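You operate a simulated robot arm through the tools that you are given. There is no shell and no other tool. Be economical: measure what you need, move in short steps, check, and stop when the job is done.

You run a simulated two-armed robot. Do the job below in one go: nothing can be reset, and whatever is moved stays where it is left.

JOB
Hold the small red bin on the front corner of the work table steady with one hand and put the orange spool in it with the other.

The check looks at the end state, three seconds after you hand in, the way a careful person would. Anything else that was tipped, shoved, dropped, spilled or broken makes it a failure.

ROBOT AND FRAMES
Two 7-joint arms with two-finger parallel grippers on one trunk, on a base that drives. Base frame: it is fixed to the floor where the robot stands at the start and does not move with it; the origin is under the middle of the robot, x ahead of it, y to its left, z up. Lengths are in mm, angles in degrees, forces in N, time in s.
The left shoulder is at the start at [50, 177, 1104], the right one opposite. With the tool pointing down near the work surface each hand reaches from about 100 to 680 mm from the robot's upright axis, wherever it stands, measured 20 degrees to its own side. Places, roughly: small red bin [750, 1500, 1000]. Payload 3.43 kg a hand.
The tool frame of a hand sits at the grasp point between the pads (the TCP): z along the fingers, y along the line on which they close. The tips reach 34 mm beyond it. The gripper opens to 128 mm. The fingers are 24 mm wide and 12 mm thick; the gripper's body (48 by 130 mm) begins 96 mm behind the TCP.
Orientation is told as [roll, pitch, yaw] about the base's x, y, z axes, in that order, counted from this pose: with the fingers straight down and closing along the base's y, the tool's x points along the base's -x, its y along +y and its z along -z.

CONTROLS
- The arms move only by the tool servo_tool. It takes "left_deltas", "right_deltas" or both (then of equal length, played together; a hand with none holds still); each is a list of rows, each an object of numbers (a shift or turn left out is 0, a gripper value left out holds the last): "jaw": the gripper command, from -1 (fully open) to 1 (shut), values between in proportion; "dx", "dy", "dz": the shift along the base's x, y, z in units of 400 mm (1.0 is 400 mm); "ax", "ay", "az": the turn, a rotation vector about the base's x, y, z in units of 180 degrees (1.0 is 180 degrees). In form: [{"jaw": .., "dx": .., "dy": .., "dz": .., "ax": .., "ay": .., "az": ..}, ...]. A call has 1 to 20 rows; each row is the pose to reach, as a shift and turn from the pose commanded when the call began. A call with a number of a shift or a turn outside -1 to 1 is refused whole. A row lasts 0.2 s, in which the tool goes at most 50 mm and 8.6 degrees; a call with a longer step from one row to the next is refused whole, and so is a gripper value outside its range. Where a pose cannot be reached the arm comes as near as it can. A force on the tool above 40 N (or 10 N above the force at the start of the call, whichever is more), or a blocked arm, ends the call early, and 0.2 s more pass. Each finger travels about 108 mm/s and halts on what it meets, pressing with about 24 N; the grip force reading is that of the motor and also rises with nothing between the fingers. The clock runs only during rows and for 0.2 s after the last one: add rows that repeat a pose to give the fingers time. The reply holds the time, the measured pose of the TCP, the force on the tool along the base axes, the opening and the grip force, in the units named above and with some noise, with the torque about the TCP (base axes, N m) and any sound that the robot's microphone picked up.
- Cameras (640 x 400 px; columns grow to the right, rows downward): "scene" is now at [156.9, -36.5, 1289.4]; the picture's right is [-0.39, -0.92, 0.00], its down [-0.31, 0.13, -0.94] and it looks along [0.87, -0.36, -0.34] (base axes); focal length 219 px, centre (320, 200). "left" rides on the left gripper at [76, 11, -160] in its tool frame; the picture's right is [-0.15, 0.99, 0.00], its down [-0.88, -0.13, -0.46] and it looks along [-0.45, -0.07, 0.89] (tool axes); focal length 234 px, centre (320, 200). "right" rides on the right gripper at [76, -11, -160] in its tool frame; the picture's right is [0.15, 0.99, 0.00], its down [-0.88, 0.13, -0.46] and it looks along [-0.45, 0.07, 0.89] (tool axes); focal length 234 px, centre (320, 200). There is no depth. A picture from a camera that has moved, and an enlarged one, comes with that camera's place and axes in the base frame and with its lens.
- snapshot(camera): a new picture of that camera. It takes no simulated time.
- lift_body(by): slides the trunk up (or, below 0, down) by that many mm; the arms and the scene camera ride with it, the base frame stays. It gives what a move gives, with no picture.
- steer(legs): drives the robot by 1 to 6 legs, each [ahead, turn to the left] in mm and degrees, along the robot's own axes; the way and the turn of a leg run together, so that a leg with both is an arc; at most 1500 mm and 180 degrees a leg. The arms and the cameras ride along, it lands a little off, and it stops where it bumps. It gives what a move gives.
- pan_tilt(pan, tilt): turns the head with the scene camera to pan (to the left, within 80 degrees either way) and tilt (down, from -29 to 69), counted from straight ahead of the robot. It gives what a move gives.
- close_up(camera, box): a new picture of the part [left, top, right, bottom] of that camera's present view, enlarged. It takes no simulated time.
- hand_in(): hands the job in; it is judged then, once.

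Work in short steps. Places have to be worked out from the pictures, the camera data and where the tool is seen: move nearer, look again, correct. Check each grasp and each placing, and mend what went wrong. You have 120 turns and 88 pictures in all, those below and enlarged ones among them. Open the grippers and draw the arms clear of the work before you hand the job in, unless the task says otherwise; then end with one line.

The tools are called after "Call:" as name(argument=value, ...) on one line, values as JSON. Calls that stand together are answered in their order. servo_tool: Moves the arms, as the interface text tells. Its arguments: {"type":"object","properties":{"left_deltas":{"type":"array"},"right_deltas":{"type":"array"}},"required":[]} The other tools are called the same way: lift_body (by) slides the trunk up or down; steer (legs) drives the base; pan_tilt (pan, tilt) turns the head that bears the scene camera; snapshot (camera) takes a picture; close_up (camera, box) takes an enlarged picture of a part of a camera's view; hand_in () hands the job in.

At the start:

```text
clock: 0.0
left_position: [373.2, -3.2, 1215.6]
left_tool_rot: [0.1, 0.0, 0.1]
left_wrist_force: [0.5, -0.1, -0.2]
left_torque: [0.0, 0.02, 0.01]
left_gripper_width: 128.1
left_grip_force: 0.0
right_position: [457.3, -404.2, 1126.0]
right_tool_rot: [0.0, 0.0, 0.0]
right_wrist_force: [-0.4, 0.0, 0.4]
right_torque: [0.02, 0.02, 0.0]
right_gripper_width: 127.9
right_grip_force: 0.0
trunk travel left (down, up): [-275.0, 126.0]
robot x, y, heading: [2.1, -3.7, -0.2]
head pan, tilt: [-22.7, 19.9]
```

scene: 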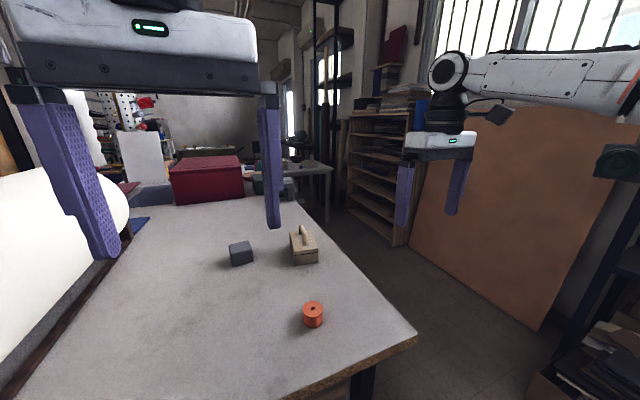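
right: 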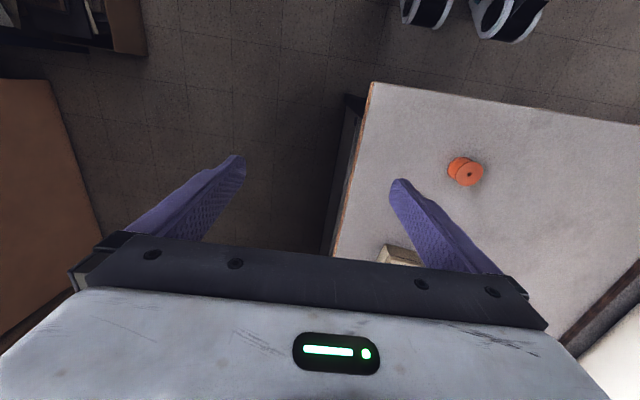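
left: 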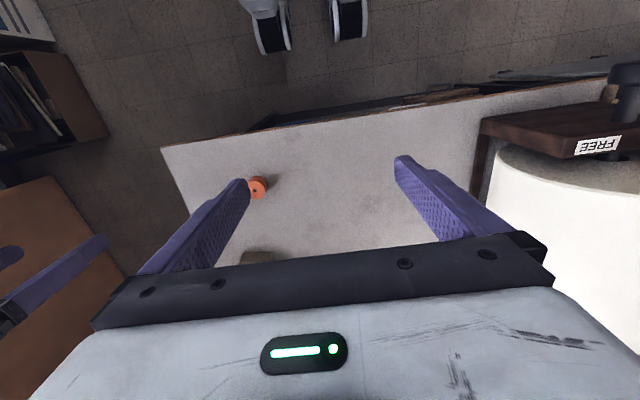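

The spool is on the table ahead; the bin should be far to the left. I'll turn the head left to look for it.

Call:
pan_tilt(pan=60, tilt=15)

Call:
snapshot(camera="scene")

Call:
close_up(camera="right", box=[340, 80, 560, 260])

```text
clock: 1.6
left_position: [373.3, -2.4, 1215.7]
left_tool_rot: [0.1, 0.1, 0.1]
left_wrist_force: [-0.2, 0.3, -0.5]
left_torque: [-0.03, -0.01, 0.01]
left_gripper_width: 128.1
left_grip_force: 0.1
right_position: [456.6, -404.5, 1128.1]
right_tool_rot: [0.0, 0.0, -0.1]
right_wrist_force: [-0.2, 0.0, 0.6]
right_torque: [0.02, 0.0, 0.0]
right_gripper_width: 127.7
right_grip_force: 0.0
trunk travel left (down, up): [-275.0, 126.0]
robot x, y, heading: [0.6, -2.1, 0.2]
head pan, tilt: [60.0, 15.0]
```

```text
84 pictures are left
camera scene: at [117.8, 80.4, 1297.3], right [0.87, -0.5, 0.0], down [-0.13, -0.22, -0.97], along [0.48, 0.84, -0.26], focal length 219 px, centre (320, 200)
```

scene: 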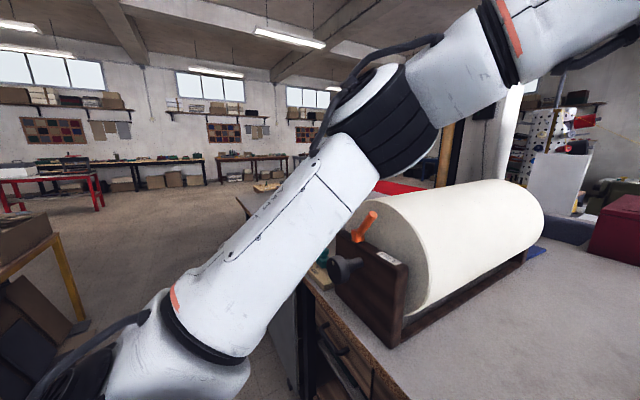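

```text
2.22 times, centred on (450, 170) of right
camera zoom: at [379.9, -415.3, 1287.2], right [-0.15, 0.99, 0.0], down [0.88, 0.13, 0.46], along [0.45, 0.07, -0.89], focal length 520 px, centre (31, 267)
```

zoom: 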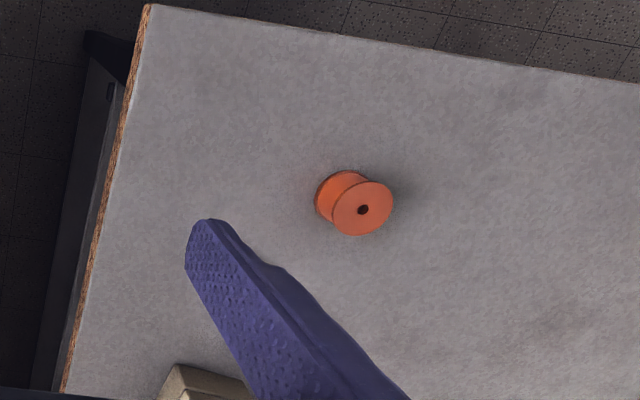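

Triangulating, the spool's top is near [480, -155, 931] with a diameter of about 44 mm. I'll shift the left hand aside and bring the right hand above the spool, still high.

Call:
servo_tool(left_deltas=[{"dy": 0.1}, {"dy": 0.2}, {"dy": 0.3}, {"dy": 0.3}, {"dy": 0.3}, {"dy": 0.3}, {"dy": 0.3}], right_deltas=[{"dy": 0.0}, {"dy": 0.1}, {"dy": 0.2}, {"dy": 0.3, "dx": 0.02}, {"dy": 0.4, "dx": 0.04}, {"dy": 0.5, "dx": 0.055}, {"dy": 0.62, "dx": 0.055}])

Call:
pan_tilt(pan=-15, tilt=35)

Call:
snapshot(camera="right")

Call:
snapshot(camera="scene")

```text
clock: 3.2
left_position: [371.3, 118.7, 1217.0]
left_tool_rot: [0.0, -0.3, 0.0]
left_wrist_force: [-0.5, 0.8, 0.2]
left_torque: [-0.03, -0.09, 0.01]
left_gripper_width: 128.1
left_grip_force: 0.0
right_position: [461.7, -185.5, 1120.7]
right_tool_rot: [-0.2, 0.0, -0.2]
right_wrist_force: [-0.4, 1.4, -0.3]
right_torque: [-0.03, -0.06, 0.01]
right_gripper_width: 128.0
right_grip_force: 0.0
right hand out of reach, approached as far as the arm can: row 7
trunk travel left (down, up): [-275.0, 126.0]
robot x, y, heading: [-2.6, 3.1, 0.0]
head pan, tilt: [60.0, 15.0]
```

```text
clock: 4.6
left_position: [372.6, 117.1, 1216.5]
left_tool_rot: [0.0, 0.1, 0.0]
left_wrist_force: [0.2, -0.6, -0.2]
left_torque: [-0.01, -0.01, 0.03]
left_gripper_width: 128.0
left_grip_force: 0.0
right_position: [464.1, -185.2, 1120.0]
right_tool_rot: [0.0, 0.0, 0.1]
right_wrist_force: [0.7, -0.4, 0.3]
right_torque: [-0.03, 0.01, -0.01]
right_gripper_width: 128.0
right_grip_force: 0.0
trunk travel left (down, up): [-275.0, 126.0]
robot x, y, heading: [5.0, 2.8, 0.2]
head pan, tilt: [-15.0, 35.0]
```

```text
82 pictures are left
camera right: at [388.0, -196.6, 1280.0], right [-0.15, 0.99, 0.0], down [0.88, 0.13, 0.46], along [0.45, 0.07, -0.89], focal length 234 px, centre (320, 200)
```

right: 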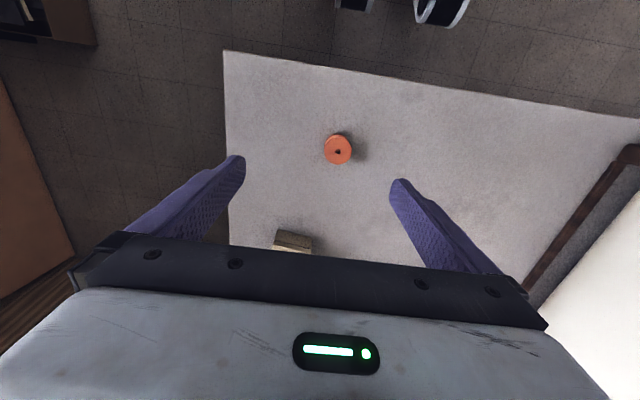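

```text
81 pictures are left
camera scene: at [156.1, -23.2, 1265.3], right [-0.26, -0.97, 0.0], down [-0.55, 0.15, -0.82], along [0.79, -0.21, -0.57], focal length 219 px, centre (320, 200)
```

scene: 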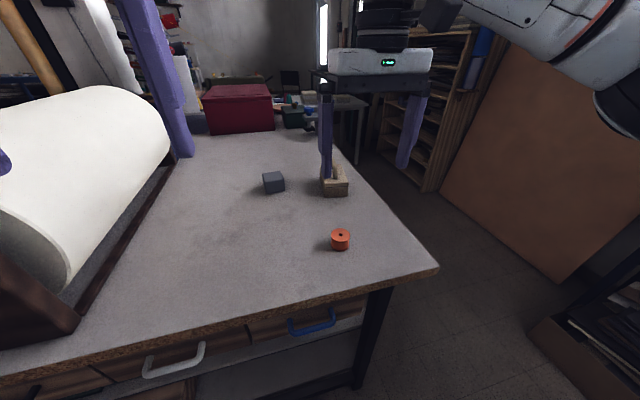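

The spool's top centre works out to about [473, -153, 941], with the table near z 912. The right arm hit its reach limit up high, so I'll lower it while finishing the alignment.

Call:
servo_tool(right_deltas=[{"dz": -0.1}, {"dz": -0.2, "dx": 0.02, "dy": 0.05}, {"dz": -0.25, "dx": 0.022, "dy": 0.08}, {"dz": -0.25, "dx": 0.022, "dy": 0.08}])

Call:
snapshot(camera="right")

Call:
close_up(camera="scene", box=[240, 150, 440, 275])

```text
clock: 5.6
left_position: [372.6, 116.8, 1216.4]
left_tool_rot: [0.0, 0.0, 0.2]
left_wrist_force: [0.3, -0.9, 0.2]
left_torque: [0.01, -0.01, -0.01]
left_gripper_width: 127.9
left_grip_force: 0.1
right_position: [473.2, -154.6, 1020.6]
right_tool_rot: [0.0, -0.1, -0.1]
right_wrist_force: [0.4, 0.6, 0.3]
right_torque: [-0.01, 0.02, 0.04]
right_gripper_width: 127.9
right_grip_force: 0.1
trunk travel left (down, up): [-275.0, 126.0]
robot x, y, heading: [0.6, -0.5, 0.0]
head pan, tilt: [-15.0, 35.0]
```

```text
80 pictures are left
camera right: at [396.1, -164.7, 1179.4], right [-0.15, 0.99, 0.0], down [0.88, 0.13, 0.46], along [0.45, 0.07, -0.89], focal length 234 px, centre (320, 200)
```

right: 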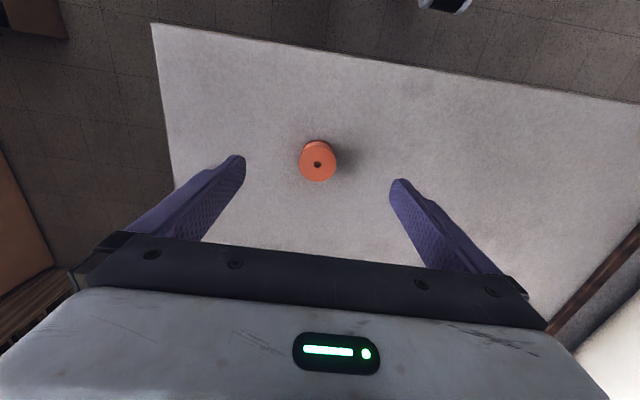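

```text
3.20 times, centred on (340, 212) of scene
camera zoom: at [156.0, -23.3, 1265.3], right [-0.26, -0.97, 0.0], down [-0.55, 0.15, -0.82], along [0.79, -0.21, -0.57], focal length 702 px, centre (256, 160)
```

zoom: 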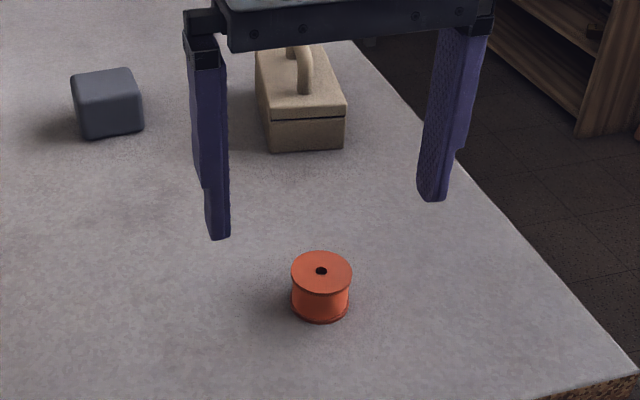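

The alignment checks out: spool at [473, -154], table z≈911, top 941. I'll descend to TCP z 950 and then close.

Call:
servo_tool(right_deltas=[{"dz": -0.09}, {"dz": -0.15}, {"dz": -0.177}, {"dz": -0.177}, {"dz": -0.177, "jaw": 1}, {"dz": -0.177, "jaw": 1}, {"dz": -0.177, "jaw": 1}, {"dz": -0.177, "jaw": 1}, {"dz": -0.177, "jaw": 1}])

Call:
snapshot(camera="right")

```text
clock: 7.6
left_position: [371.4, 117.2, 1214.6]
left_tool_rot: [0.0, 0.0, 0.1]
left_wrist_force: [-0.3, 0.4, 0.0]
left_torque: [0.0, 0.0, -0.02]
left_gripper_width: 128.0
left_grip_force: 0.1
right_position: [473.3, -154.2, 950.2]
right_tool_rot: [-0.1, 0.0, 0.0]
right_wrist_force: [0.9, -0.4, 0.3]
right_torque: [-0.02, 0.02, 0.01]
right_gripper_width: 40.4
right_grip_force: 24.1
trunk travel left (down, up): [-275.0, 126.0]
robot x, y, heading: [1.6, 3.1, 0.2]
head pan, tilt: [-15.0, 35.0]
```

```text
78 pictures are left
camera right: at [397.0, -164.5, 1109.4], right [-0.15, 0.99, 0.0], down [0.88, 0.13, 0.46], along [0.45, 0.07, -0.89], focal length 234 px, centre (320, 200)
```

right: 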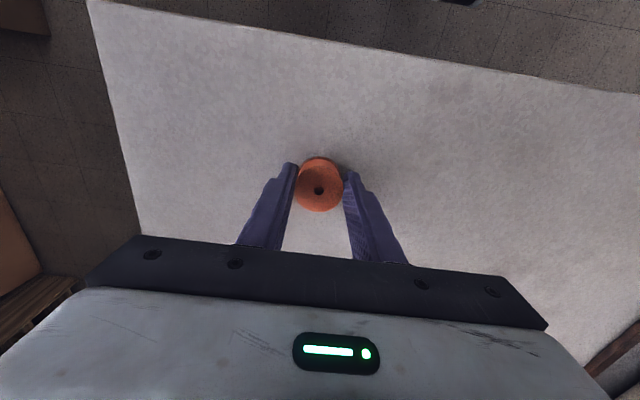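

The spool is held at 40.4 mm. I'll lift it, pull both hands in toward the body, and then look left.

Call:
servo_tool(right_deltas=[{"dz": 0.1}, {"dz": 0.2}, {"dz": 0.3}, {"dz": 0.38}, {"dz": 0.38, "dx": -0.1}, {"dz": 0.38, "dx": -0.2, "dy": -0.05}, {"dz": 0.38, "dx": -0.3, "dy": -0.15}, {"dz": 0.38, "dx": -0.35, "dy": -0.2}, {"dz": 0.38, "dx": -0.35, "dy": -0.2}])

Call:
snapshot(camera="right")

Call:
pan_tilt(pan=40, tilt=15)

Call:
snapshot(camera="scene")

```text
refused: row 7 steps farther than a row can; nothing moved
```

```text
77 pictures are left
camera right: at [397.0, -164.5, 1109.4], right [-0.15, 0.99, 0.0], down [0.88, 0.13, 0.46], along [0.45, 0.07, -0.89], focal length 234 px, centre (320, 200)
```

right: 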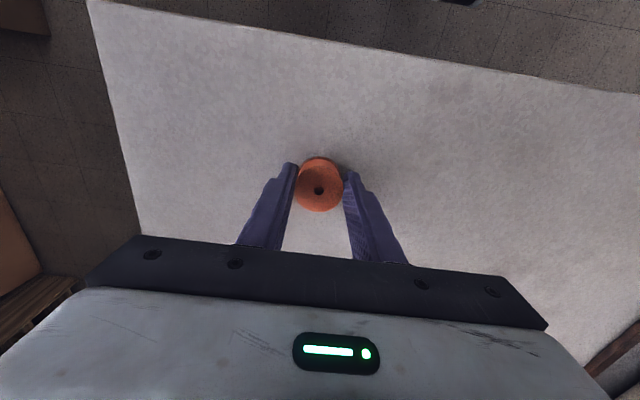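

```text
clock: 8.9
left_position: [371.6, 116.1, 1215.4]
left_tool_rot: [0.0, -0.1, 0.0]
left_wrist_force: [0.2, 0.7, 0.3]
left_torque: [0.0, 0.0, 0.01]
left_gripper_width: 128.0
left_grip_force: 0.0
right_position: [473.6, -154.1, 950.1]
right_tool_rot: [0.0, 0.0, 0.0]
right_wrist_force: [0.1, -0.7, -0.6]
right_torque: [0.0, -0.02, 0.0]
right_gripper_width: 40.3
right_grip_force: 23.9
trunk travel left (down, up): [-275.0, 126.0]
robot x, y, heading: [4.6, 0.3, 0.0]
head pan, tilt: [40.0, 15.0]
```

```text
76 pictures are left
camera scene: at [142.6, 59.5, 1297.3], right [0.64, -0.77, 0.0], down [-0.2, -0.17, -0.97], along [0.74, 0.62, -0.26], focal length 219 px, centre (320, 200)
```

scene: 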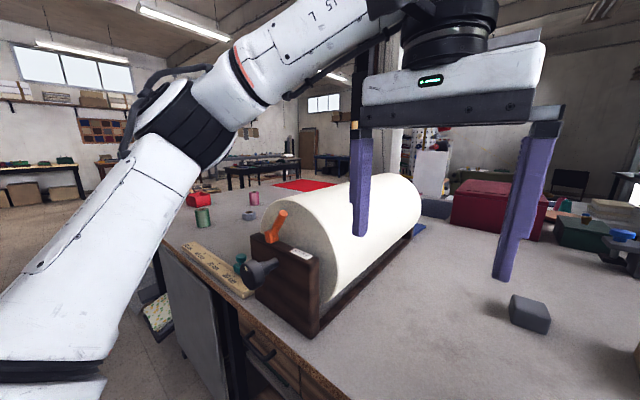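

The lift was refused because one step was too long. The bin is visible at roughly [670, 1500, 940] near the table's far-left front corner; I'll redo the lift with shorter steps.

Call:
servo_tool(right_deltas=[{"dz": 0.1}, {"dz": 0.2}, {"dz": 0.3}, {"dz": 0.38}, {"dz": 0.38, "dx": -0.1}, {"dz": 0.38, "dx": -0.2, "dy": -0.04}, {"dz": 0.38, "dx": -0.29, "dy": -0.09}, {"dz": 0.38, "dx": -0.35, "dy": -0.15}, {"dz": 0.38, "dx": -0.35, "dy": -0.2}, {"dz": 0.38, "dx": -0.35, "dy": -0.2}])

Call:
snapshot(camera="right")

Call:
pan_tilt(pan=78, tilt=25)

Call:
snapshot(camera="scene")

```text
clock: 11.1
left_position: [371.9, 118.2, 1215.5]
left_tool_rot: [0.0, 0.1, 0.0]
left_wrist_force: [0.0, 0.1, -0.5]
left_torque: [-0.01, -0.02, -0.02]
left_gripper_width: 127.9
left_grip_force: 0.0
right_position: [333.9, -234.5, 1100.5]
right_tool_rot: [0.0, 0.0, 0.0]
right_wrist_force: [0.4, -0.1, -0.2]
right_torque: [0.0, 0.03, 0.01]
right_gripper_width: 40.1
right_grip_force: 24.2
right hand out of reach, approached as far as the arm can: row 3, 4
trunk travel left (down, up): [-275.0, 126.0]
robot x, y, heading: [1.7, -1.2, 0.0]
head pan, tilt: [40.0, 15.0]
```

```text
75 pictures are left
camera right: at [256.5, -245.1, 1261.1], right [-0.15, 0.99, 0.0], down [0.88, 0.13, 0.46], along [0.45, 0.07, -0.89], focal length 234 px, centre (320, 200)
```

right: 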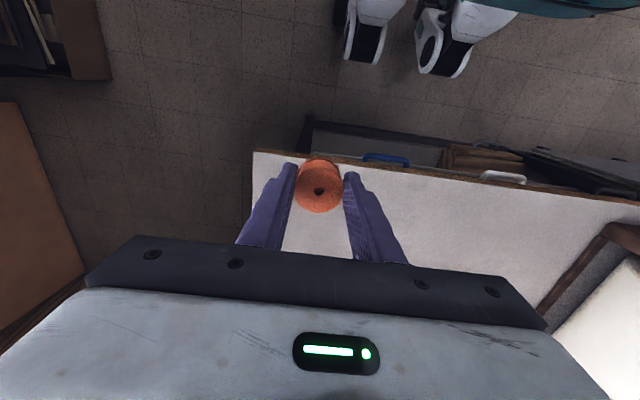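

```text
clock: 12.1
left_position: [373.5, 115.4, 1215.7]
left_tool_rot: [0.0, 0.0, 0.1]
left_wrist_force: [0.3, -0.3, 0.0]
left_torque: [0.0, 0.0, 0.0]
left_gripper_width: 128.5
left_grip_force: 0.2
right_position: [334.4, -234.1, 1101.4]
right_tool_rot: [-0.1, 0.0, 0.0]
right_wrist_force: [0.6, 0.1, 0.1]
right_torque: [-0.01, 0.01, -0.03]
right_gripper_width: 40.7
right_grip_force: 24.5
trunk travel left (down, up): [-275.0, 126.0]
robot x, y, heading: [-0.2, 4.4, 0.1]
head pan, tilt: [78.0, 25.0]
```

```text
74 pictures are left
camera scene: at [90.2, 89.6, 1281.1], right [0.98, -0.21, 0.0], down [-0.09, -0.41, -0.91], along [0.19, 0.89, -0.42], focal length 219 px, centre (320, 200)
```

scene: 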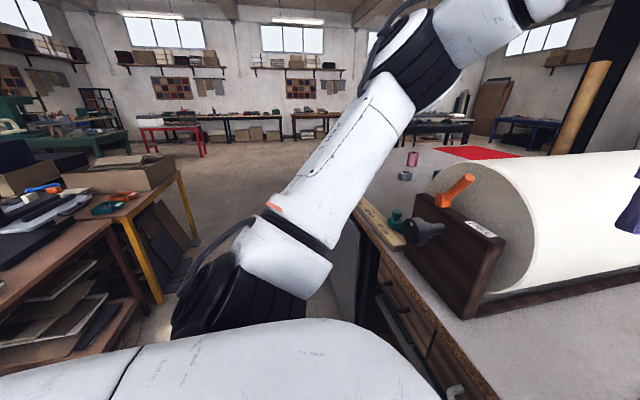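

The spool is secure. The corridor between the table front (x≈370) and the bench to the left (x≈-650) is moderately narrow, so I'll back off a little and then stretch the hands forward so the elbows tuck in.

Call:
steer(legs=[[-130, 0]])

Call:
servo_tool(left_deltas=[{"dz": -0.1}, {"dz": -0.2}, {"dx": 0.1, "dz": -0.25}, {"dx": 0.2, "dz": -0.25}, {"dx": 0.3, "dz": -0.25}, {"dx": 0.3, "dz": -0.25}], right_deltas=[{"dx": 0.0}, {"dx": 0.1}, {"dx": 0.2}, {"dx": 0.3}, {"dx": 0.4}, {"dx": 0.4}])

Call:
snapshot(camera="scene")

```text
clock: 13.4
left_position: [242.5, 118.7, 1215.3]
left_tool_rot: [0.0, -0.2, 0.1]
left_wrist_force: [-0.7, 0.4, 0.5]
left_torque: [-0.02, -0.04, 0.0]
left_gripper_width: 128.1
left_grip_force: 0.0
right_position: [203.1, -233.6, 1101.8]
right_tool_rot: [0.1, -0.1, -0.1]
right_wrist_force: [-0.2, -0.1, -0.4]
right_torque: [0.02, -0.02, 0.01]
right_gripper_width: 40.3
right_grip_force: 24.2
trunk travel left (down, up): [-275.0, 126.0]
robot x, y, heading: [-130.2, -1.8, 0.1]
head pan, tilt: [78.0, 25.0]
```

```text
clock: 14.8
left_position: [364.0, 118.5, 1116.6]
left_tool_rot: [0.0, -0.1, 0.1]
left_wrist_force: [-0.1, 0.0, -1.2]
left_torque: [0.0, -0.01, 0.0]
left_gripper_width: 128.2
left_grip_force: 0.1
right_position: [363.6, -233.9, 1101.9]
right_tool_rot: [0.0, 0.0, 0.0]
right_wrist_force: [-0.6, 0.1, 0.1]
right_torque: [-0.04, -0.02, 0.04]
right_gripper_width: 40.5
right_grip_force: 23.6
trunk travel left (down, up): [-275.0, 126.0]
robot x, y, heading: [-129.2, 2.1, 0.1]
head pan, tilt: [78.0, 25.0]
```

```text
73 pictures are left
camera scene: at [-39.8, 89.9, 1281.1], right [0.98, -0.21, 0.0], down [-0.09, -0.41, -0.91], along [0.19, 0.89, -0.42], focal length 219 px, centre (320, 200)
```

scene: 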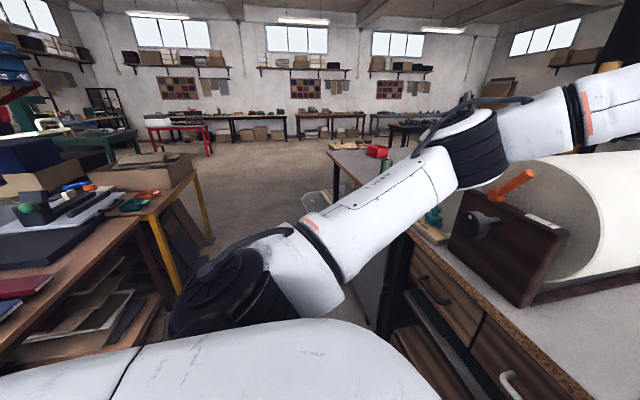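

The elbow sits forward and high, not out to the side, so lateral clearance is fine. I'll turn left 90 degrees in place and look along the corridor.

Call:
steer(legs=[[0, 90]])

Call:
pan_tilt(pan=-20, tilt=25)

Call:
snapshot(camera="scene")

```text
clock: 19.0
left_position: [-248.5, 492.3, 1116.0]
left_tool_rot: [0.1, 0.0, 90.3]
left_wrist_force: [-0.1, 0.4, 0.5]
left_torque: [0.0, 0.0, 0.03]
left_gripper_width: 128.3
left_grip_force: 0.0
right_position: [103.2, 493.2, 1101.5]
right_tool_rot: [0.0, 0.0, 90.1]
right_wrist_force: [0.2, 0.2, -0.5]
right_torque: [-0.04, 0.01, -0.04]
right_gripper_width: 40.4
right_grip_force: 24.4
trunk travel left (down, up): [-275.0, 126.0]
robot x, y, heading: [-129.9, -1.8, 90.2]
head pan, tilt: [78.0, 25.0]
```

```text
clock: 20.8
left_position: [-248.3, 491.9, 1116.6]
left_tool_rot: [0.0, -0.1, 90.3]
left_wrist_force: [-0.5, -0.7, 0.1]
left_torque: [0.01, 0.04, -0.02]
left_gripper_width: 128.0
left_grip_force: 0.0
right_position: [104.3, 493.5, 1102.7]
right_tool_rot: [0.0, 0.0, 90.1]
right_wrist_force: [-0.2, -0.4, -0.5]
right_torque: [-0.03, -0.02, -0.02]
right_gripper_width: 40.1
right_grip_force: 23.6
trunk travel left (down, up): [-275.0, 126.0]
robot x, y, heading: [-127.1, 1.2, 90.0]
head pan, tilt: [-20.0, 25.0]
```

```text
72 pictures are left
camera scene: at [-97.2, 156.1, 1281.1], right [0.94, -0.34, 0.0], down [-0.14, -0.4, -0.91], along [0.31, 0.85, -0.42], focal length 219 px, centre (320, 200)
```

scene: 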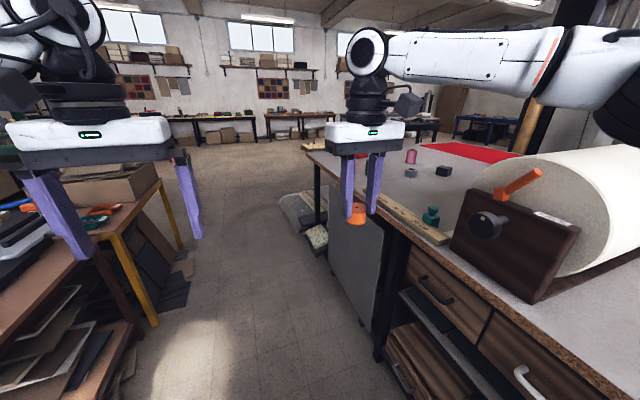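

The corridor is clear, with floor items only beyond the far corner. I'll drive 1480 mm along the table, turn right to face it, and look.

Call:
steer(legs=[[1480, 0], [0, -90]])

Call:
pan_tilt(pan=0, tilt=25)

Call:
snapshot(camera="scene")

Call:
snapshot(camera="left")

```text
clock: 31.9
left_position: [358.8, 1595.2, 1116.4]
left_tool_rot: [0.0, 0.0, 0.0]
left_wrist_force: [-0.7, -0.2, -1.3]
left_torque: [0.0, 0.0, 0.02]
left_gripper_width: 127.9
left_grip_force: 0.2
right_position: [359.5, 1243.2, 1101.4]
right_tool_rot: [0.0, 0.0, 0.0]
right_wrist_force: [0.9, -0.9, -0.1]
right_torque: [-0.02, -0.01, -0.02]
right_gripper_width: 40.3
right_grip_force: 24.6
trunk travel left (down, up): [-275.0, 126.0]
robot x, y, heading: [-135.9, 1482.1, -0.0]
head pan, tilt: [-20.0, 25.0]
```

```text
clock: 32.8
left_position: [359.2, 1594.6, 1117.0]
left_tool_rot: [-0.1, 0.0, 0.0]
left_wrist_force: [-0.6, -0.1, 0.2]
left_torque: [0.0, -0.01, 0.01]
left_gripper_width: 128.2
left_grip_force: 0.1
right_position: [359.8, 1243.3, 1101.2]
right_tool_rot: [0.0, -0.1, 0.0]
right_wrist_force: [0.4, 0.3, -0.2]
right_torque: [0.01, -0.01, -0.04]
right_gripper_width: 40.5
right_grip_force: 24.6
trunk travel left (down, up): [-275.0, 126.0]
robot x, y, heading: [-134.5, 1478.9, 0.1]
head pan, tilt: [0.0, 25.0]
```

```text
71 pictures are left
camera scene: at [29.6, 1478.3, 1281.1], right [0.0, -1.0, 0.0], down [-0.42, 0.0, -0.91], along [0.91, 0.0, -0.42], focal length 219 px, centre (320, 200)
```

scene: 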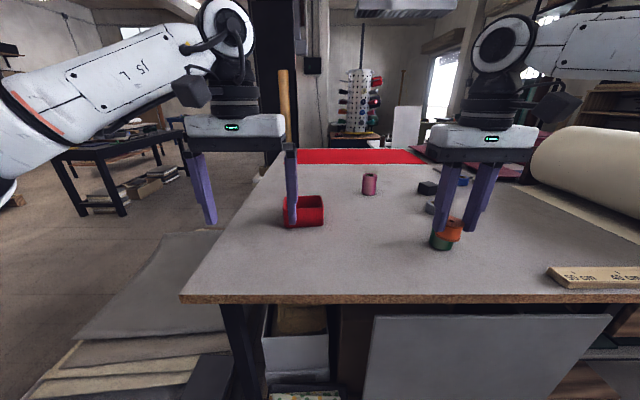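

```text
70 pictures are left
camera left: at [283.2, 1605.8, 1276.0], right [0.15, 0.99, 0.0], down [0.88, -0.13, 0.46], along [0.45, -0.07, -0.89], focal length 234 px, centre (320, 200)
```

left: 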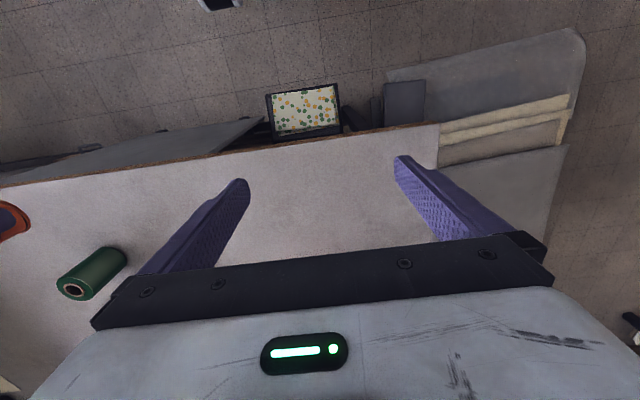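

The bin centre is near [680, 1535], about 130 mm wide and 60 tall. Floor items stick out at x≈315 in front of the table, so I must not drive in too far. I'll shift the robot about 100 mm left, then advance partway and raise the trunk for reach.

Call:
steer(legs=[[0, 45], [140, 0], [0, -45]])

Call:
lift_body(by=120)

Call:
pan_tilt(pan=0, tilt=45)

Call:
snapshot(camera="scene")

Call:
snapshot(camera="left")

```text
clock: 38.2
left_position: [453.5, 1701.0, 1115.5]
left_tool_rot: [-0.1, 0.0, 0.8]
left_wrist_force: [0.3, -0.1, -0.9]
left_torque: [0.05, -0.04, 0.0]
left_gripper_width: 127.9
left_grip_force: 0.0
right_position: [459.1, 1350.1, 1101.1]
right_tool_rot: [0.1, 0.0, 0.7]
right_wrist_force: [-0.1, -0.9, -0.4]
right_torque: [0.03, 0.03, -0.01]
right_gripper_width: 40.3
right_grip_force: 24.4
trunk travel left (down, up): [-275.0, 126.0]
robot x, y, heading: [-38.4, 1578.4, 1.0]
head pan, tilt: [0.0, 25.0]
```

```text
clock: 39.7
left_position: [455.6, 1701.8, 1235.8]
left_tool_rot: [-0.1, 0.0, 0.8]
left_wrist_force: [-0.1, 0.5, 0.3]
left_torque: [0.03, -0.01, -0.01]
left_gripper_width: 128.1
left_grip_force: 0.1
right_position: [459.4, 1349.0, 1221.6]
right_tool_rot: [0.0, 0.0, 0.7]
right_wrist_force: [-0.4, 0.0, 0.0]
right_torque: [0.03, 0.0, -0.03]
right_gripper_width: 40.1
right_grip_force: 24.3
trunk travel left (down, up): [-395.0, 6.0]
robot x, y, heading: [-38.2, 1579.1, 0.9]
head pan, tilt: [0.0, 25.0]
```

```text
clock: 40.5
left_position: [456.4, 1702.8, 1237.2]
left_tool_rot: [0.0, 0.1, 0.9]
left_wrist_force: [0.0, 0.4, -0.3]
left_torque: [-0.03, 0.0, -0.04]
left_gripper_width: 128.0
left_grip_force: 0.1
right_position: [460.1, 1348.5, 1220.8]
right_tool_rot: [0.0, 0.1, 0.8]
right_wrist_force: [0.2, 0.9, -0.2]
right_torque: [0.0, 0.02, -0.01]
right_gripper_width: 40.5
right_grip_force: 23.9
trunk travel left (down, up): [-395.0, 6.0]
robot x, y, heading: [-36.3, 1578.4, 0.9]
head pan, tilt: [0.0, 45.0]
```

```text
69 pictures are left
camera scene: at [115.9, 1579.2, 1370.5], right [0.01, -1.0, 0.0], down [-0.71, -0.01, -0.71], along [0.71, 0.01, -0.71], focal length 219 px, centre (320, 200)
```

scene: 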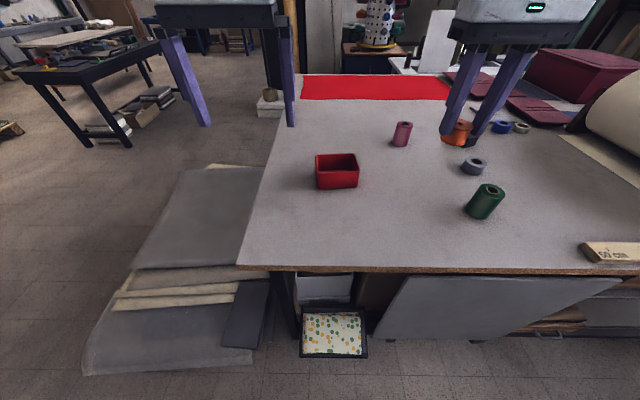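

```text
68 pictures are left
camera left: at [378.4, 1710.3, 1396.1], right [0.13, 0.99, 0.0], down [0.88, -0.12, 0.46], along [0.45, -0.06, -0.89], focal length 234 px, centre (320, 200)
```

left: 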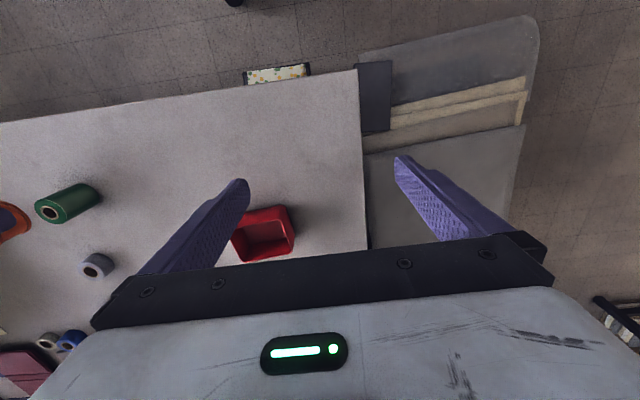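

Refined: the bin spans x 622–711, y 1470–1592, with its rim at z≈980. The plan is for the left hand to straddle the front and back walls near the left end, tilted outward, while the right drops the spool from above. I'll advance 100 mm (obstacles start at x≈330).

Call:
steer(legs=[[100, -0.9]])

Call:
servo_tool(left_deltas=[{"az": -0.045}, {"az": -0.09}, {"az": -0.135}, {"az": -0.18}, {"az": -0.225}, {"az": -0.27}, {"az": -0.315}, {"az": -0.36}, {"az": -0.405}, {"az": -0.45}, {"az": -0.495}, {"az": -0.5}, {"az": -0.5}])

Call:
snapshot(camera="scene")

Call:
snapshot(camera="left")

```text
clock: 41.7
left_position: [555.5, 1694.1, 1235.5]
left_tool_rot: [0.0, 0.0, -0.1]
left_wrist_force: [0.4, 1.2, -0.4]
left_torque: [0.0, 0.05, 0.04]
left_gripper_width: 127.8
left_grip_force: 0.1
right_position: [554.5, 1340.8, 1220.5]
right_tool_rot: [0.0, 0.0, -0.2]
right_wrist_force: [-0.1, 0.5, -0.7]
right_torque: [0.0, 0.05, -0.02]
right_gripper_width: 40.5
right_grip_force: 24.4
trunk travel left (down, up): [-395.0, 6.0]
robot x, y, heading: [61.7, 1578.8, -0.3]
head pan, tilt: [0.0, 45.0]
```

```text
clock: 44.5
left_position: [386.1, 1635.6, 1192.6]
left_tool_rot: [0.1, -0.1, -90.3]
left_wrist_force: [-0.4, -0.6, -0.4]
left_torque: [-0.02, 0.0, -0.02]
left_gripper_width: 128.0
left_grip_force: 0.2
left hand out of reach, approached as far as the arm can: row 7, 8, 9, 10, 11, 12, 13
right_position: [555.3, 1340.0, 1221.2]
right_tool_rot: [0.0, 0.0, -0.5]
right_wrist_force: [-0.5, 0.1, -0.6]
right_torque: [0.03, 0.0, 0.02]
right_gripper_width: 40.4
right_grip_force: 24.3
trunk travel left (down, up): [-395.0, 6.0]
robot x, y, heading: [60.9, 1576.4, -0.2]
head pan, tilt: [0.0, 45.0]
```

```text
67 pictures are left
camera scene: at [214.7, 1576.9, 1370.5], right [0.0, -1.0, 0.0], down [-0.71, 0.0, -0.71], along [0.71, 0.0, -0.71], focal length 219 px, centre (320, 200)
```

scene: 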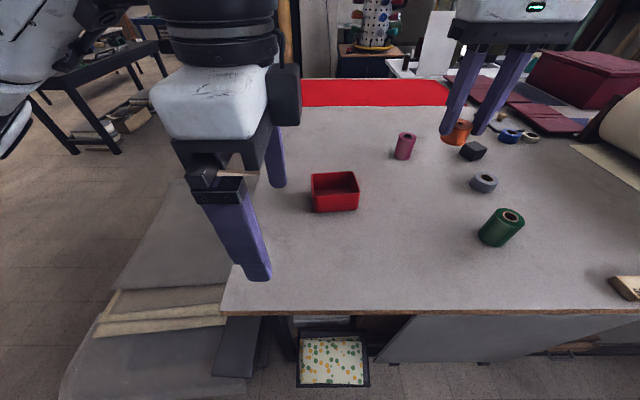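

```text
66 pictures are left
camera left: at [397.1, 1711.0, 1352.1], right [0.99, -0.15, 0.0], down [-0.13, -0.88, 0.46], along [-0.07, -0.45, -0.89], focal length 234 px, centre (320, 200)
```

left: 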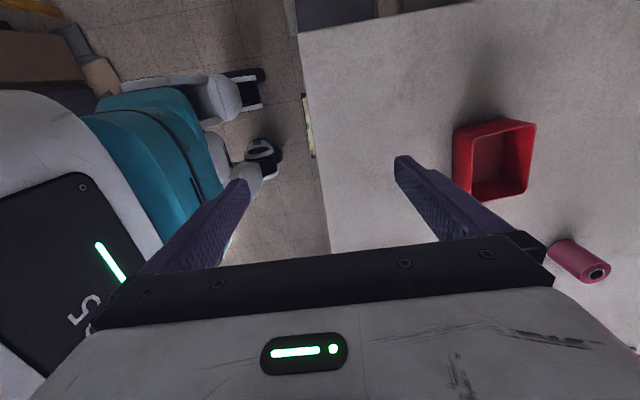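

The left wrist can yaw -90; it only fell short in reach because of the height. I'll lower the hand first, then extend it toward the bin's left side.

Call:
servo_tool(left_deltas=[{"dz": -0.1}, {"dz": -0.2}, {"dz": -0.25, "dy": 0.05}, {"dz": -0.25, "dy": 0.1, "dx": 0.05}, {"dz": -0.25, "dy": 0.14, "dx": 0.15}, {"dz": -0.25, "dy": 0.14, "dx": 0.25}, {"dz": -0.25, "dy": 0.14, "dx": 0.35}, {"dz": -0.25, "dy": 0.14, "dx": 0.45}, {"dz": -0.25, "dy": 0.14, "dx": 0.55}, {"dz": -0.25, "dy": 0.14, "dx": 0.65}, {"dz": -0.25, "dy": 0.14, "dx": 0.65}])

Call:
snapshot(camera="left")

```text
clock: 46.9
left_position: [389.0, 1655.3, 1092.7]
left_tool_rot: [0.0, 0.0, -90.1]
left_wrist_force: [0.8, -0.8, 1.1]
left_torque: [0.01, 0.01, -0.01]
left_gripper_width: 127.7
left_grip_force: 0.0
left hand out of reach, approached as far as the arm can: row 4, 5, 6, 7, 8, 9, 10, 11
right_position: [552.8, 1341.1, 1221.6]
right_tool_rot: [-0.1, 0.1, -0.3]
right_wrist_force: [0.1, 0.7, 0.2]
right_torque: [-0.01, -0.01, 0.03]
right_gripper_width: 40.2
right_grip_force: 24.2
trunk travel left (down, up): [-395.0, 6.0]
robot x, y, heading: [62.9, 1575.4, -0.4]
head pan, tilt: [0.0, 45.0]
```

```text
65 pictures are left
camera left: at [398.7, 1729.6, 1252.7], right [0.99, -0.15, 0.0], down [-0.13, -0.88, 0.46], along [-0.07, -0.45, -0.89], focal length 234 px, centre (320, 200)
```

left: 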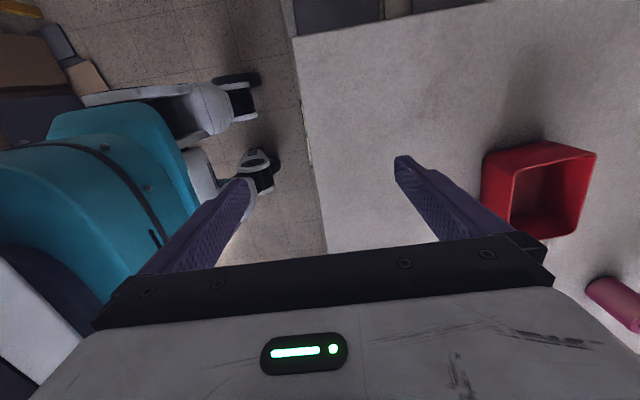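

Yaw -90 limits the reach, so I'm changing the hold: the left hand goes back to yaw 0, pitched 30° (fingers forward-down), to pinch the bin's left wall from the robot side. I'm rotating it back now.

Call:
servo_tool(left_deltas=[{"az": 0.045}, {"az": 0.09}, {"az": 0.135}, {"az": 0.18}, {"az": 0.225}, {"az": 0.27}, {"az": 0.315}, {"az": 0.36}, {"az": 0.405}, {"az": 0.45}, {"az": 0.495}, {"az": 0.5}, {"az": 0.5}])

Call:
servo_tool(left_deltas=[{"ay": -0.045}, {"ay": -0.09, "dx": 0.1}, {"ay": -0.13, "dx": 0.2}, {"ay": -0.167, "dx": 0.3}, {"ay": -0.167, "dx": 0.35}, {"ay": -0.167, "dx": 0.35}])

Call:
snapshot(camera="left")

Call:
snapshot(camera="scene")

```text
clock: 49.7
left_position: [389.2, 1653.6, 1092.6]
left_tool_rot: [-0.1, -0.1, -0.1]
left_wrist_force: [0.8, -0.5, 0.1]
left_torque: [0.0, -0.02, 0.02]
left_gripper_width: 128.0
left_grip_force: 0.1
right_position: [555.0, 1341.3, 1221.9]
right_tool_rot: [0.1, 0.0, -0.3]
right_wrist_force: [0.1, 0.0, 1.0]
right_torque: [0.01, 0.0, 0.01]
right_gripper_width: 40.4
right_grip_force: 24.5
trunk travel left (down, up): [-395.0, 6.0]
robot x, y, heading: [61.9, 1579.4, -0.2]
head pan, tilt: [0.0, 45.0]
```

```text
clock: 51.1
left_position: [528.5, 1654.1, 1095.4]
left_tool_rot: [0.1, -30.3, -0.2]
left_wrist_force: [0.2, -0.4, -0.7]
left_torque: [0.0, -0.01, 0.01]
left_gripper_width: 128.1
left_grip_force: 0.1
right_position: [554.0, 1341.0, 1220.7]
right_tool_rot: [0.0, 0.0, -0.3]
right_wrist_force: [-0.2, -0.2, -0.5]
right_torque: [0.01, -0.03, 0.02]
right_gripper_width: 40.4
right_grip_force: 23.8
trunk travel left (down, up): [-395.0, 6.0]
robot x, y, heading: [60.4, 1576.5, 0.1]
head pan, tilt: [0.0, 45.0]
```

```text
64 pictures are left
camera left: at [382.8, 1664.1, 1194.8], right [0.13, 0.99, 0.07], down [0.53, -0.13, 0.84], along [0.84, -0.07, -0.54], focal length 234 px, centre (320, 200)
```

left: 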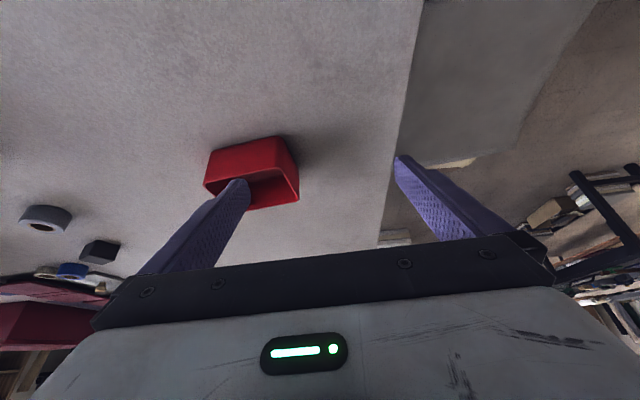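

```text
63 pictures are left
camera scene: at [214.7, 1577.0, 1370.5], right [0.0, -1.0, 0.0], down [-0.71, 0.0, -0.71], along [0.71, 0.0, -0.71], focal length 219 px, centre (320, 200)
```

scene: 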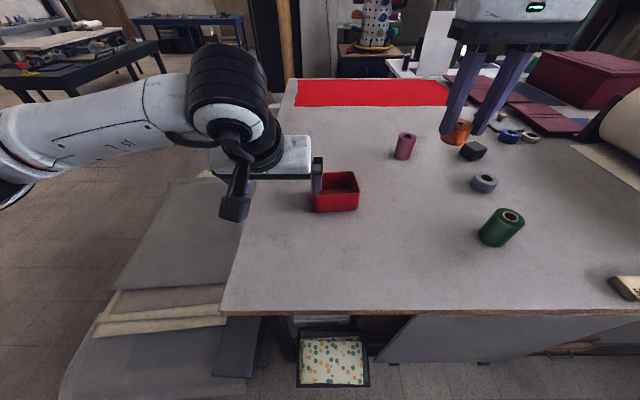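

The pitched pose works. I'll take a close-up to measure the bin precisely.

Call:
close_up(camera="scene", box=[280, 155, 400, 230])

Call:
close_up(camera="left", box=[180, 110, 340, 210])

```text
5.33 times, centred on (340, 192) of scene
camera zoom: at [214.7, 1577.0, 1370.5], right [0.0, -1.0, 0.0], down [-0.71, 0.0, -0.71], along [0.71, 0.0, -0.71], focal length 1170 px, centre (213, 240)
```

zoom: 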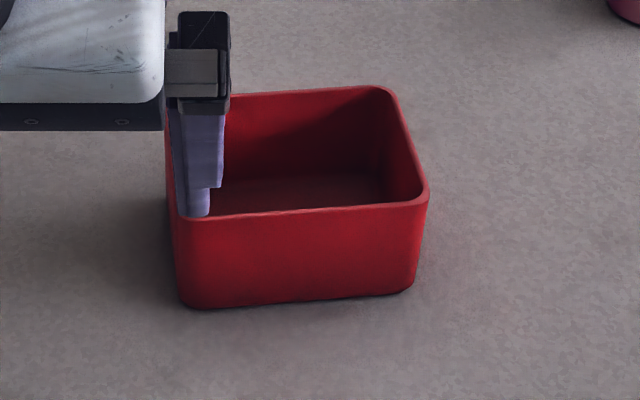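

```text
4.00 times, centred on (260, 160) of left
camera zoom: at [382.8, 1664.1, 1194.8], right [0.13, 0.99, 0.07], down [0.53, -0.13, 0.84], along [0.84, -0.07, -0.54], focal length 937 px, centre (560, 360)
```

zoom: 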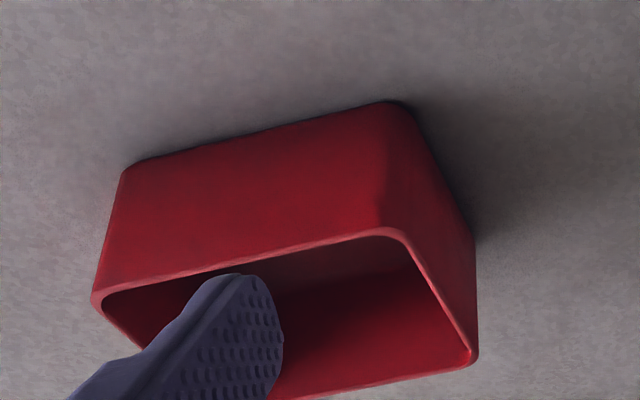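

The bin's left wall runs from about (625, 1597) to (712, 1602), with the rim at z≈976 and yaw about +3°. I'll move the left hand above that wall with the jaws opened to about 70 mm.

Call:
servo_tool(left_deltas=[{"jaw": -0.094, "dy": -0.05}, {"dx": 0.07, "dy": -0.1, "az": 0.017}, {"dx": 0.16, "dy": -0.1425, "az": 0.017}, {"dx": 0.25, "dy": -0.1425, "az": 0.017}, {"dx": 0.334, "dy": -0.1425, "az": 0.017}, {"dx": 0.334, "dy": -0.1425, "dz": -0.1, "az": 0.017}, {"dx": 0.334, "dy": -0.1425, "dz": -0.1, "az": 0.017}])

Call:
close_up(camera="scene", box=[240, 120, 400, 220])

Call:
snapshot(camera="left")

```text
clock: 52.7
left_position: [663.0, 1596.8, 1054.0]
left_tool_rot: [0.1, -30.1, 2.7]
left_wrist_force: [-0.5, -0.1, 0.7]
left_torque: [0.02, 0.03, -0.03]
left_gripper_width: 69.7
left_grip_force: 0.1
right_position: [553.9, 1341.0, 1221.6]
right_tool_rot: [0.0, -0.1, -0.4]
right_wrist_force: [-0.2, 0.8, -1.0]
right_torque: [-0.01, 0.0, 0.0]
right_gripper_width: 40.7
right_grip_force: 24.0
trunk travel left (down, up): [-395.0, 6.0]
robot x, y, heading: [62.1, 1575.9, -0.4]
head pan, tilt: [0.0, 45.0]
```

```text
4.00 times, centred on (320, 170) of scene
camera zoom: at [214.6, 1576.8, 1370.5], right [0.0, -1.0, 0.0], down [-0.71, 0.0, -0.71], along [0.71, 0.0, -0.71], focal length 877 px, centre (320, 320)
```

zoom: 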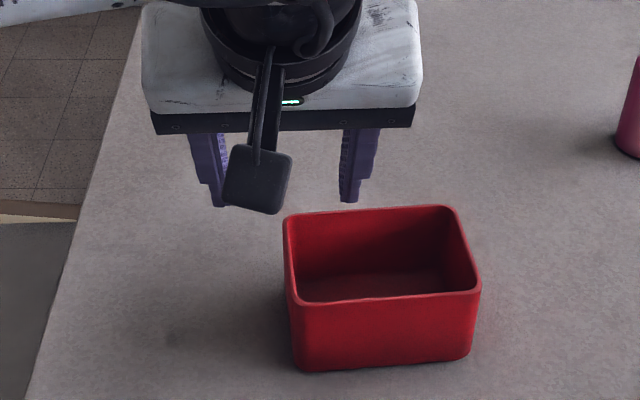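

```text
59 pictures are left
camera left: at [516.1, 1599.7, 1153.6], right [0.08, 0.99, 0.07], down [0.54, -0.1, 0.84], along [0.84, -0.02, -0.54], focal length 234 px, centre (320, 200)
```

left: 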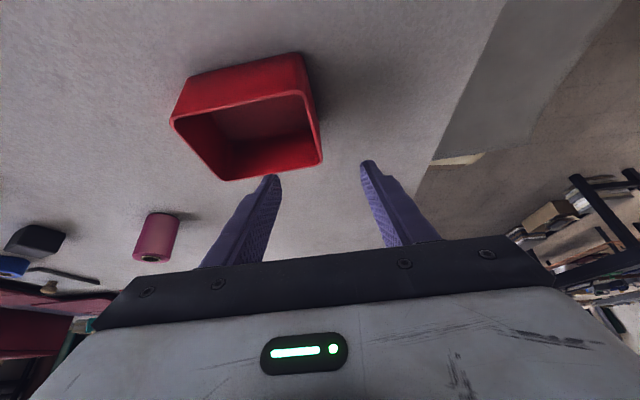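

Rechecking with a clear view, the left wall centre is y≈1597–1599 at x 662, so the hand is aligned. I'll descend 92 mm to straddle the wall.

Call:
servo_tool(left_deltas=[{"dz": -0.06}, {"dz": -0.12}, {"dz": -0.18}, {"dz": -0.23}, {"dz": -0.23}])

Call:
close_up(camera="scene", box=[240, 130, 400, 230])

Call:
snapshot(camera="left")

```text
clock: 53.9
left_position: [663.1, 1595.5, 961.6]
left_tool_rot: [0.1, -30.1, 2.9]
left_wrist_force: [-0.3, -0.9, -0.6]
left_torque: [0.0, 0.03, 0.04]
left_gripper_width: 70.0
left_grip_force: 0.0
right_position: [553.3, 1341.2, 1221.6]
right_tool_rot: [0.0, -0.1, -0.4]
right_wrist_force: [1.1, 0.0, -0.1]
right_torque: [0.0, -0.01, -0.03]
right_gripper_width: 40.0
right_grip_force: 24.3
trunk travel left (down, up): [-395.0, 6.0]
robot x, y, heading: [60.4, 1578.6, -0.1]
head pan, tilt: [0.0, 45.0]
```

```text
4.00 times, centred on (320, 180) of scene
camera zoom: at [214.7, 1577.0, 1370.5], right [0.0, -1.0, 0.0], down [-0.71, 0.0, -0.71], along [0.71, 0.0, -0.71], focal length 877 px, centre (320, 280)
```

zoom: 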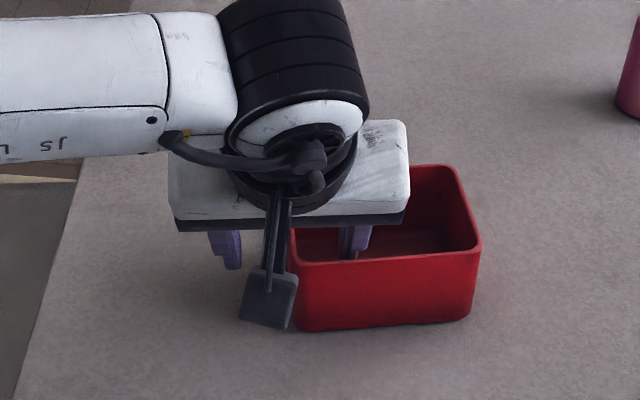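

```text
57 pictures are left
camera left: at [515.7, 1598.9, 1061.5], right [0.08, 0.99, 0.07], down [0.54, -0.1, 0.84], along [0.84, -0.02, -0.54], focal length 234 px, centre (320, 200)
```

left: 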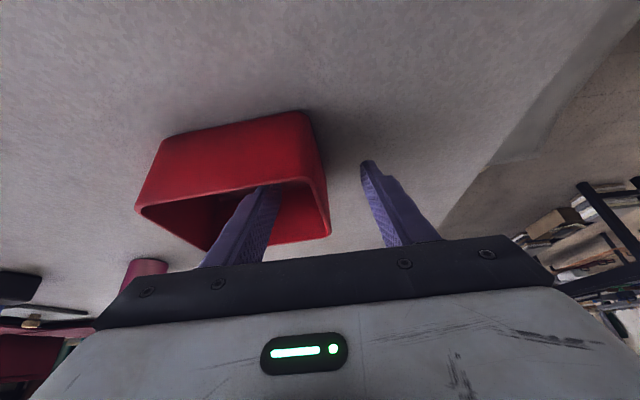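

The wall sits between the fingers. I'll close the left gripper.

Call:
servo_tool(left_deltas=[{"jaw": 0.3}, {"jaw": 0.6}, {"jaw": 0.8}, {"jaw": 1}, {"jaw": 1}, {"jaw": 1}])

Call:
close_up(camera="scene", box=[240, 130, 400, 230])

Call:
snapshot(camera="left")

```text
clock: 55.3
left_position: [661.8, 1596.4, 961.6]
left_tool_rot: [0.1, -30.1, 2.9]
left_wrist_force: [-0.3, -0.9, 0.2]
left_torque: [-0.14, 0.04, -0.05]
left_gripper_width: 3.4
left_grip_force: 24.2
right_position: [554.9, 1340.2, 1221.6]
right_tool_rot: [-0.1, -0.1, -0.5]
right_wrist_force: [0.6, 0.1, -1.1]
right_torque: [0.02, 0.01, -0.01]
right_gripper_width: 40.2
right_grip_force: 23.6
trunk travel left (down, up): [-395.0, 6.0]
robot x, y, heading: [62.8, 1574.7, -0.3]
head pan, tilt: [0.0, 45.0]
```

```text
4.00 times, centred on (320, 180) of scene
camera zoom: at [214.7, 1577.0, 1370.5], right [0.0, -1.0, 0.0], down [-0.71, 0.0, -0.71], along [0.71, 0.0, -0.71], focal length 877 px, centre (320, 280)
```

zoom: 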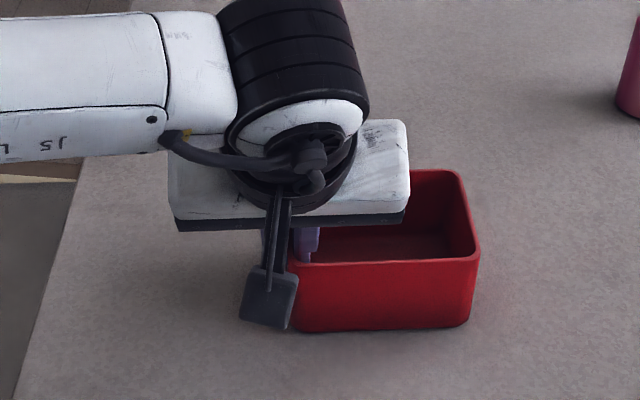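

```text
55 pictures are left
camera left: at [515.7, 1598.9, 1061.8], right [0.08, 0.99, 0.07], down [0.54, -0.1, 0.84], along [0.84, -0.02, -0.54], focal length 234 px, centre (320, 200)
```

left: 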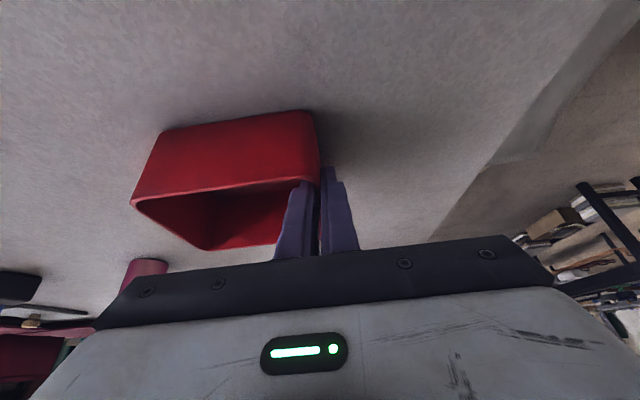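

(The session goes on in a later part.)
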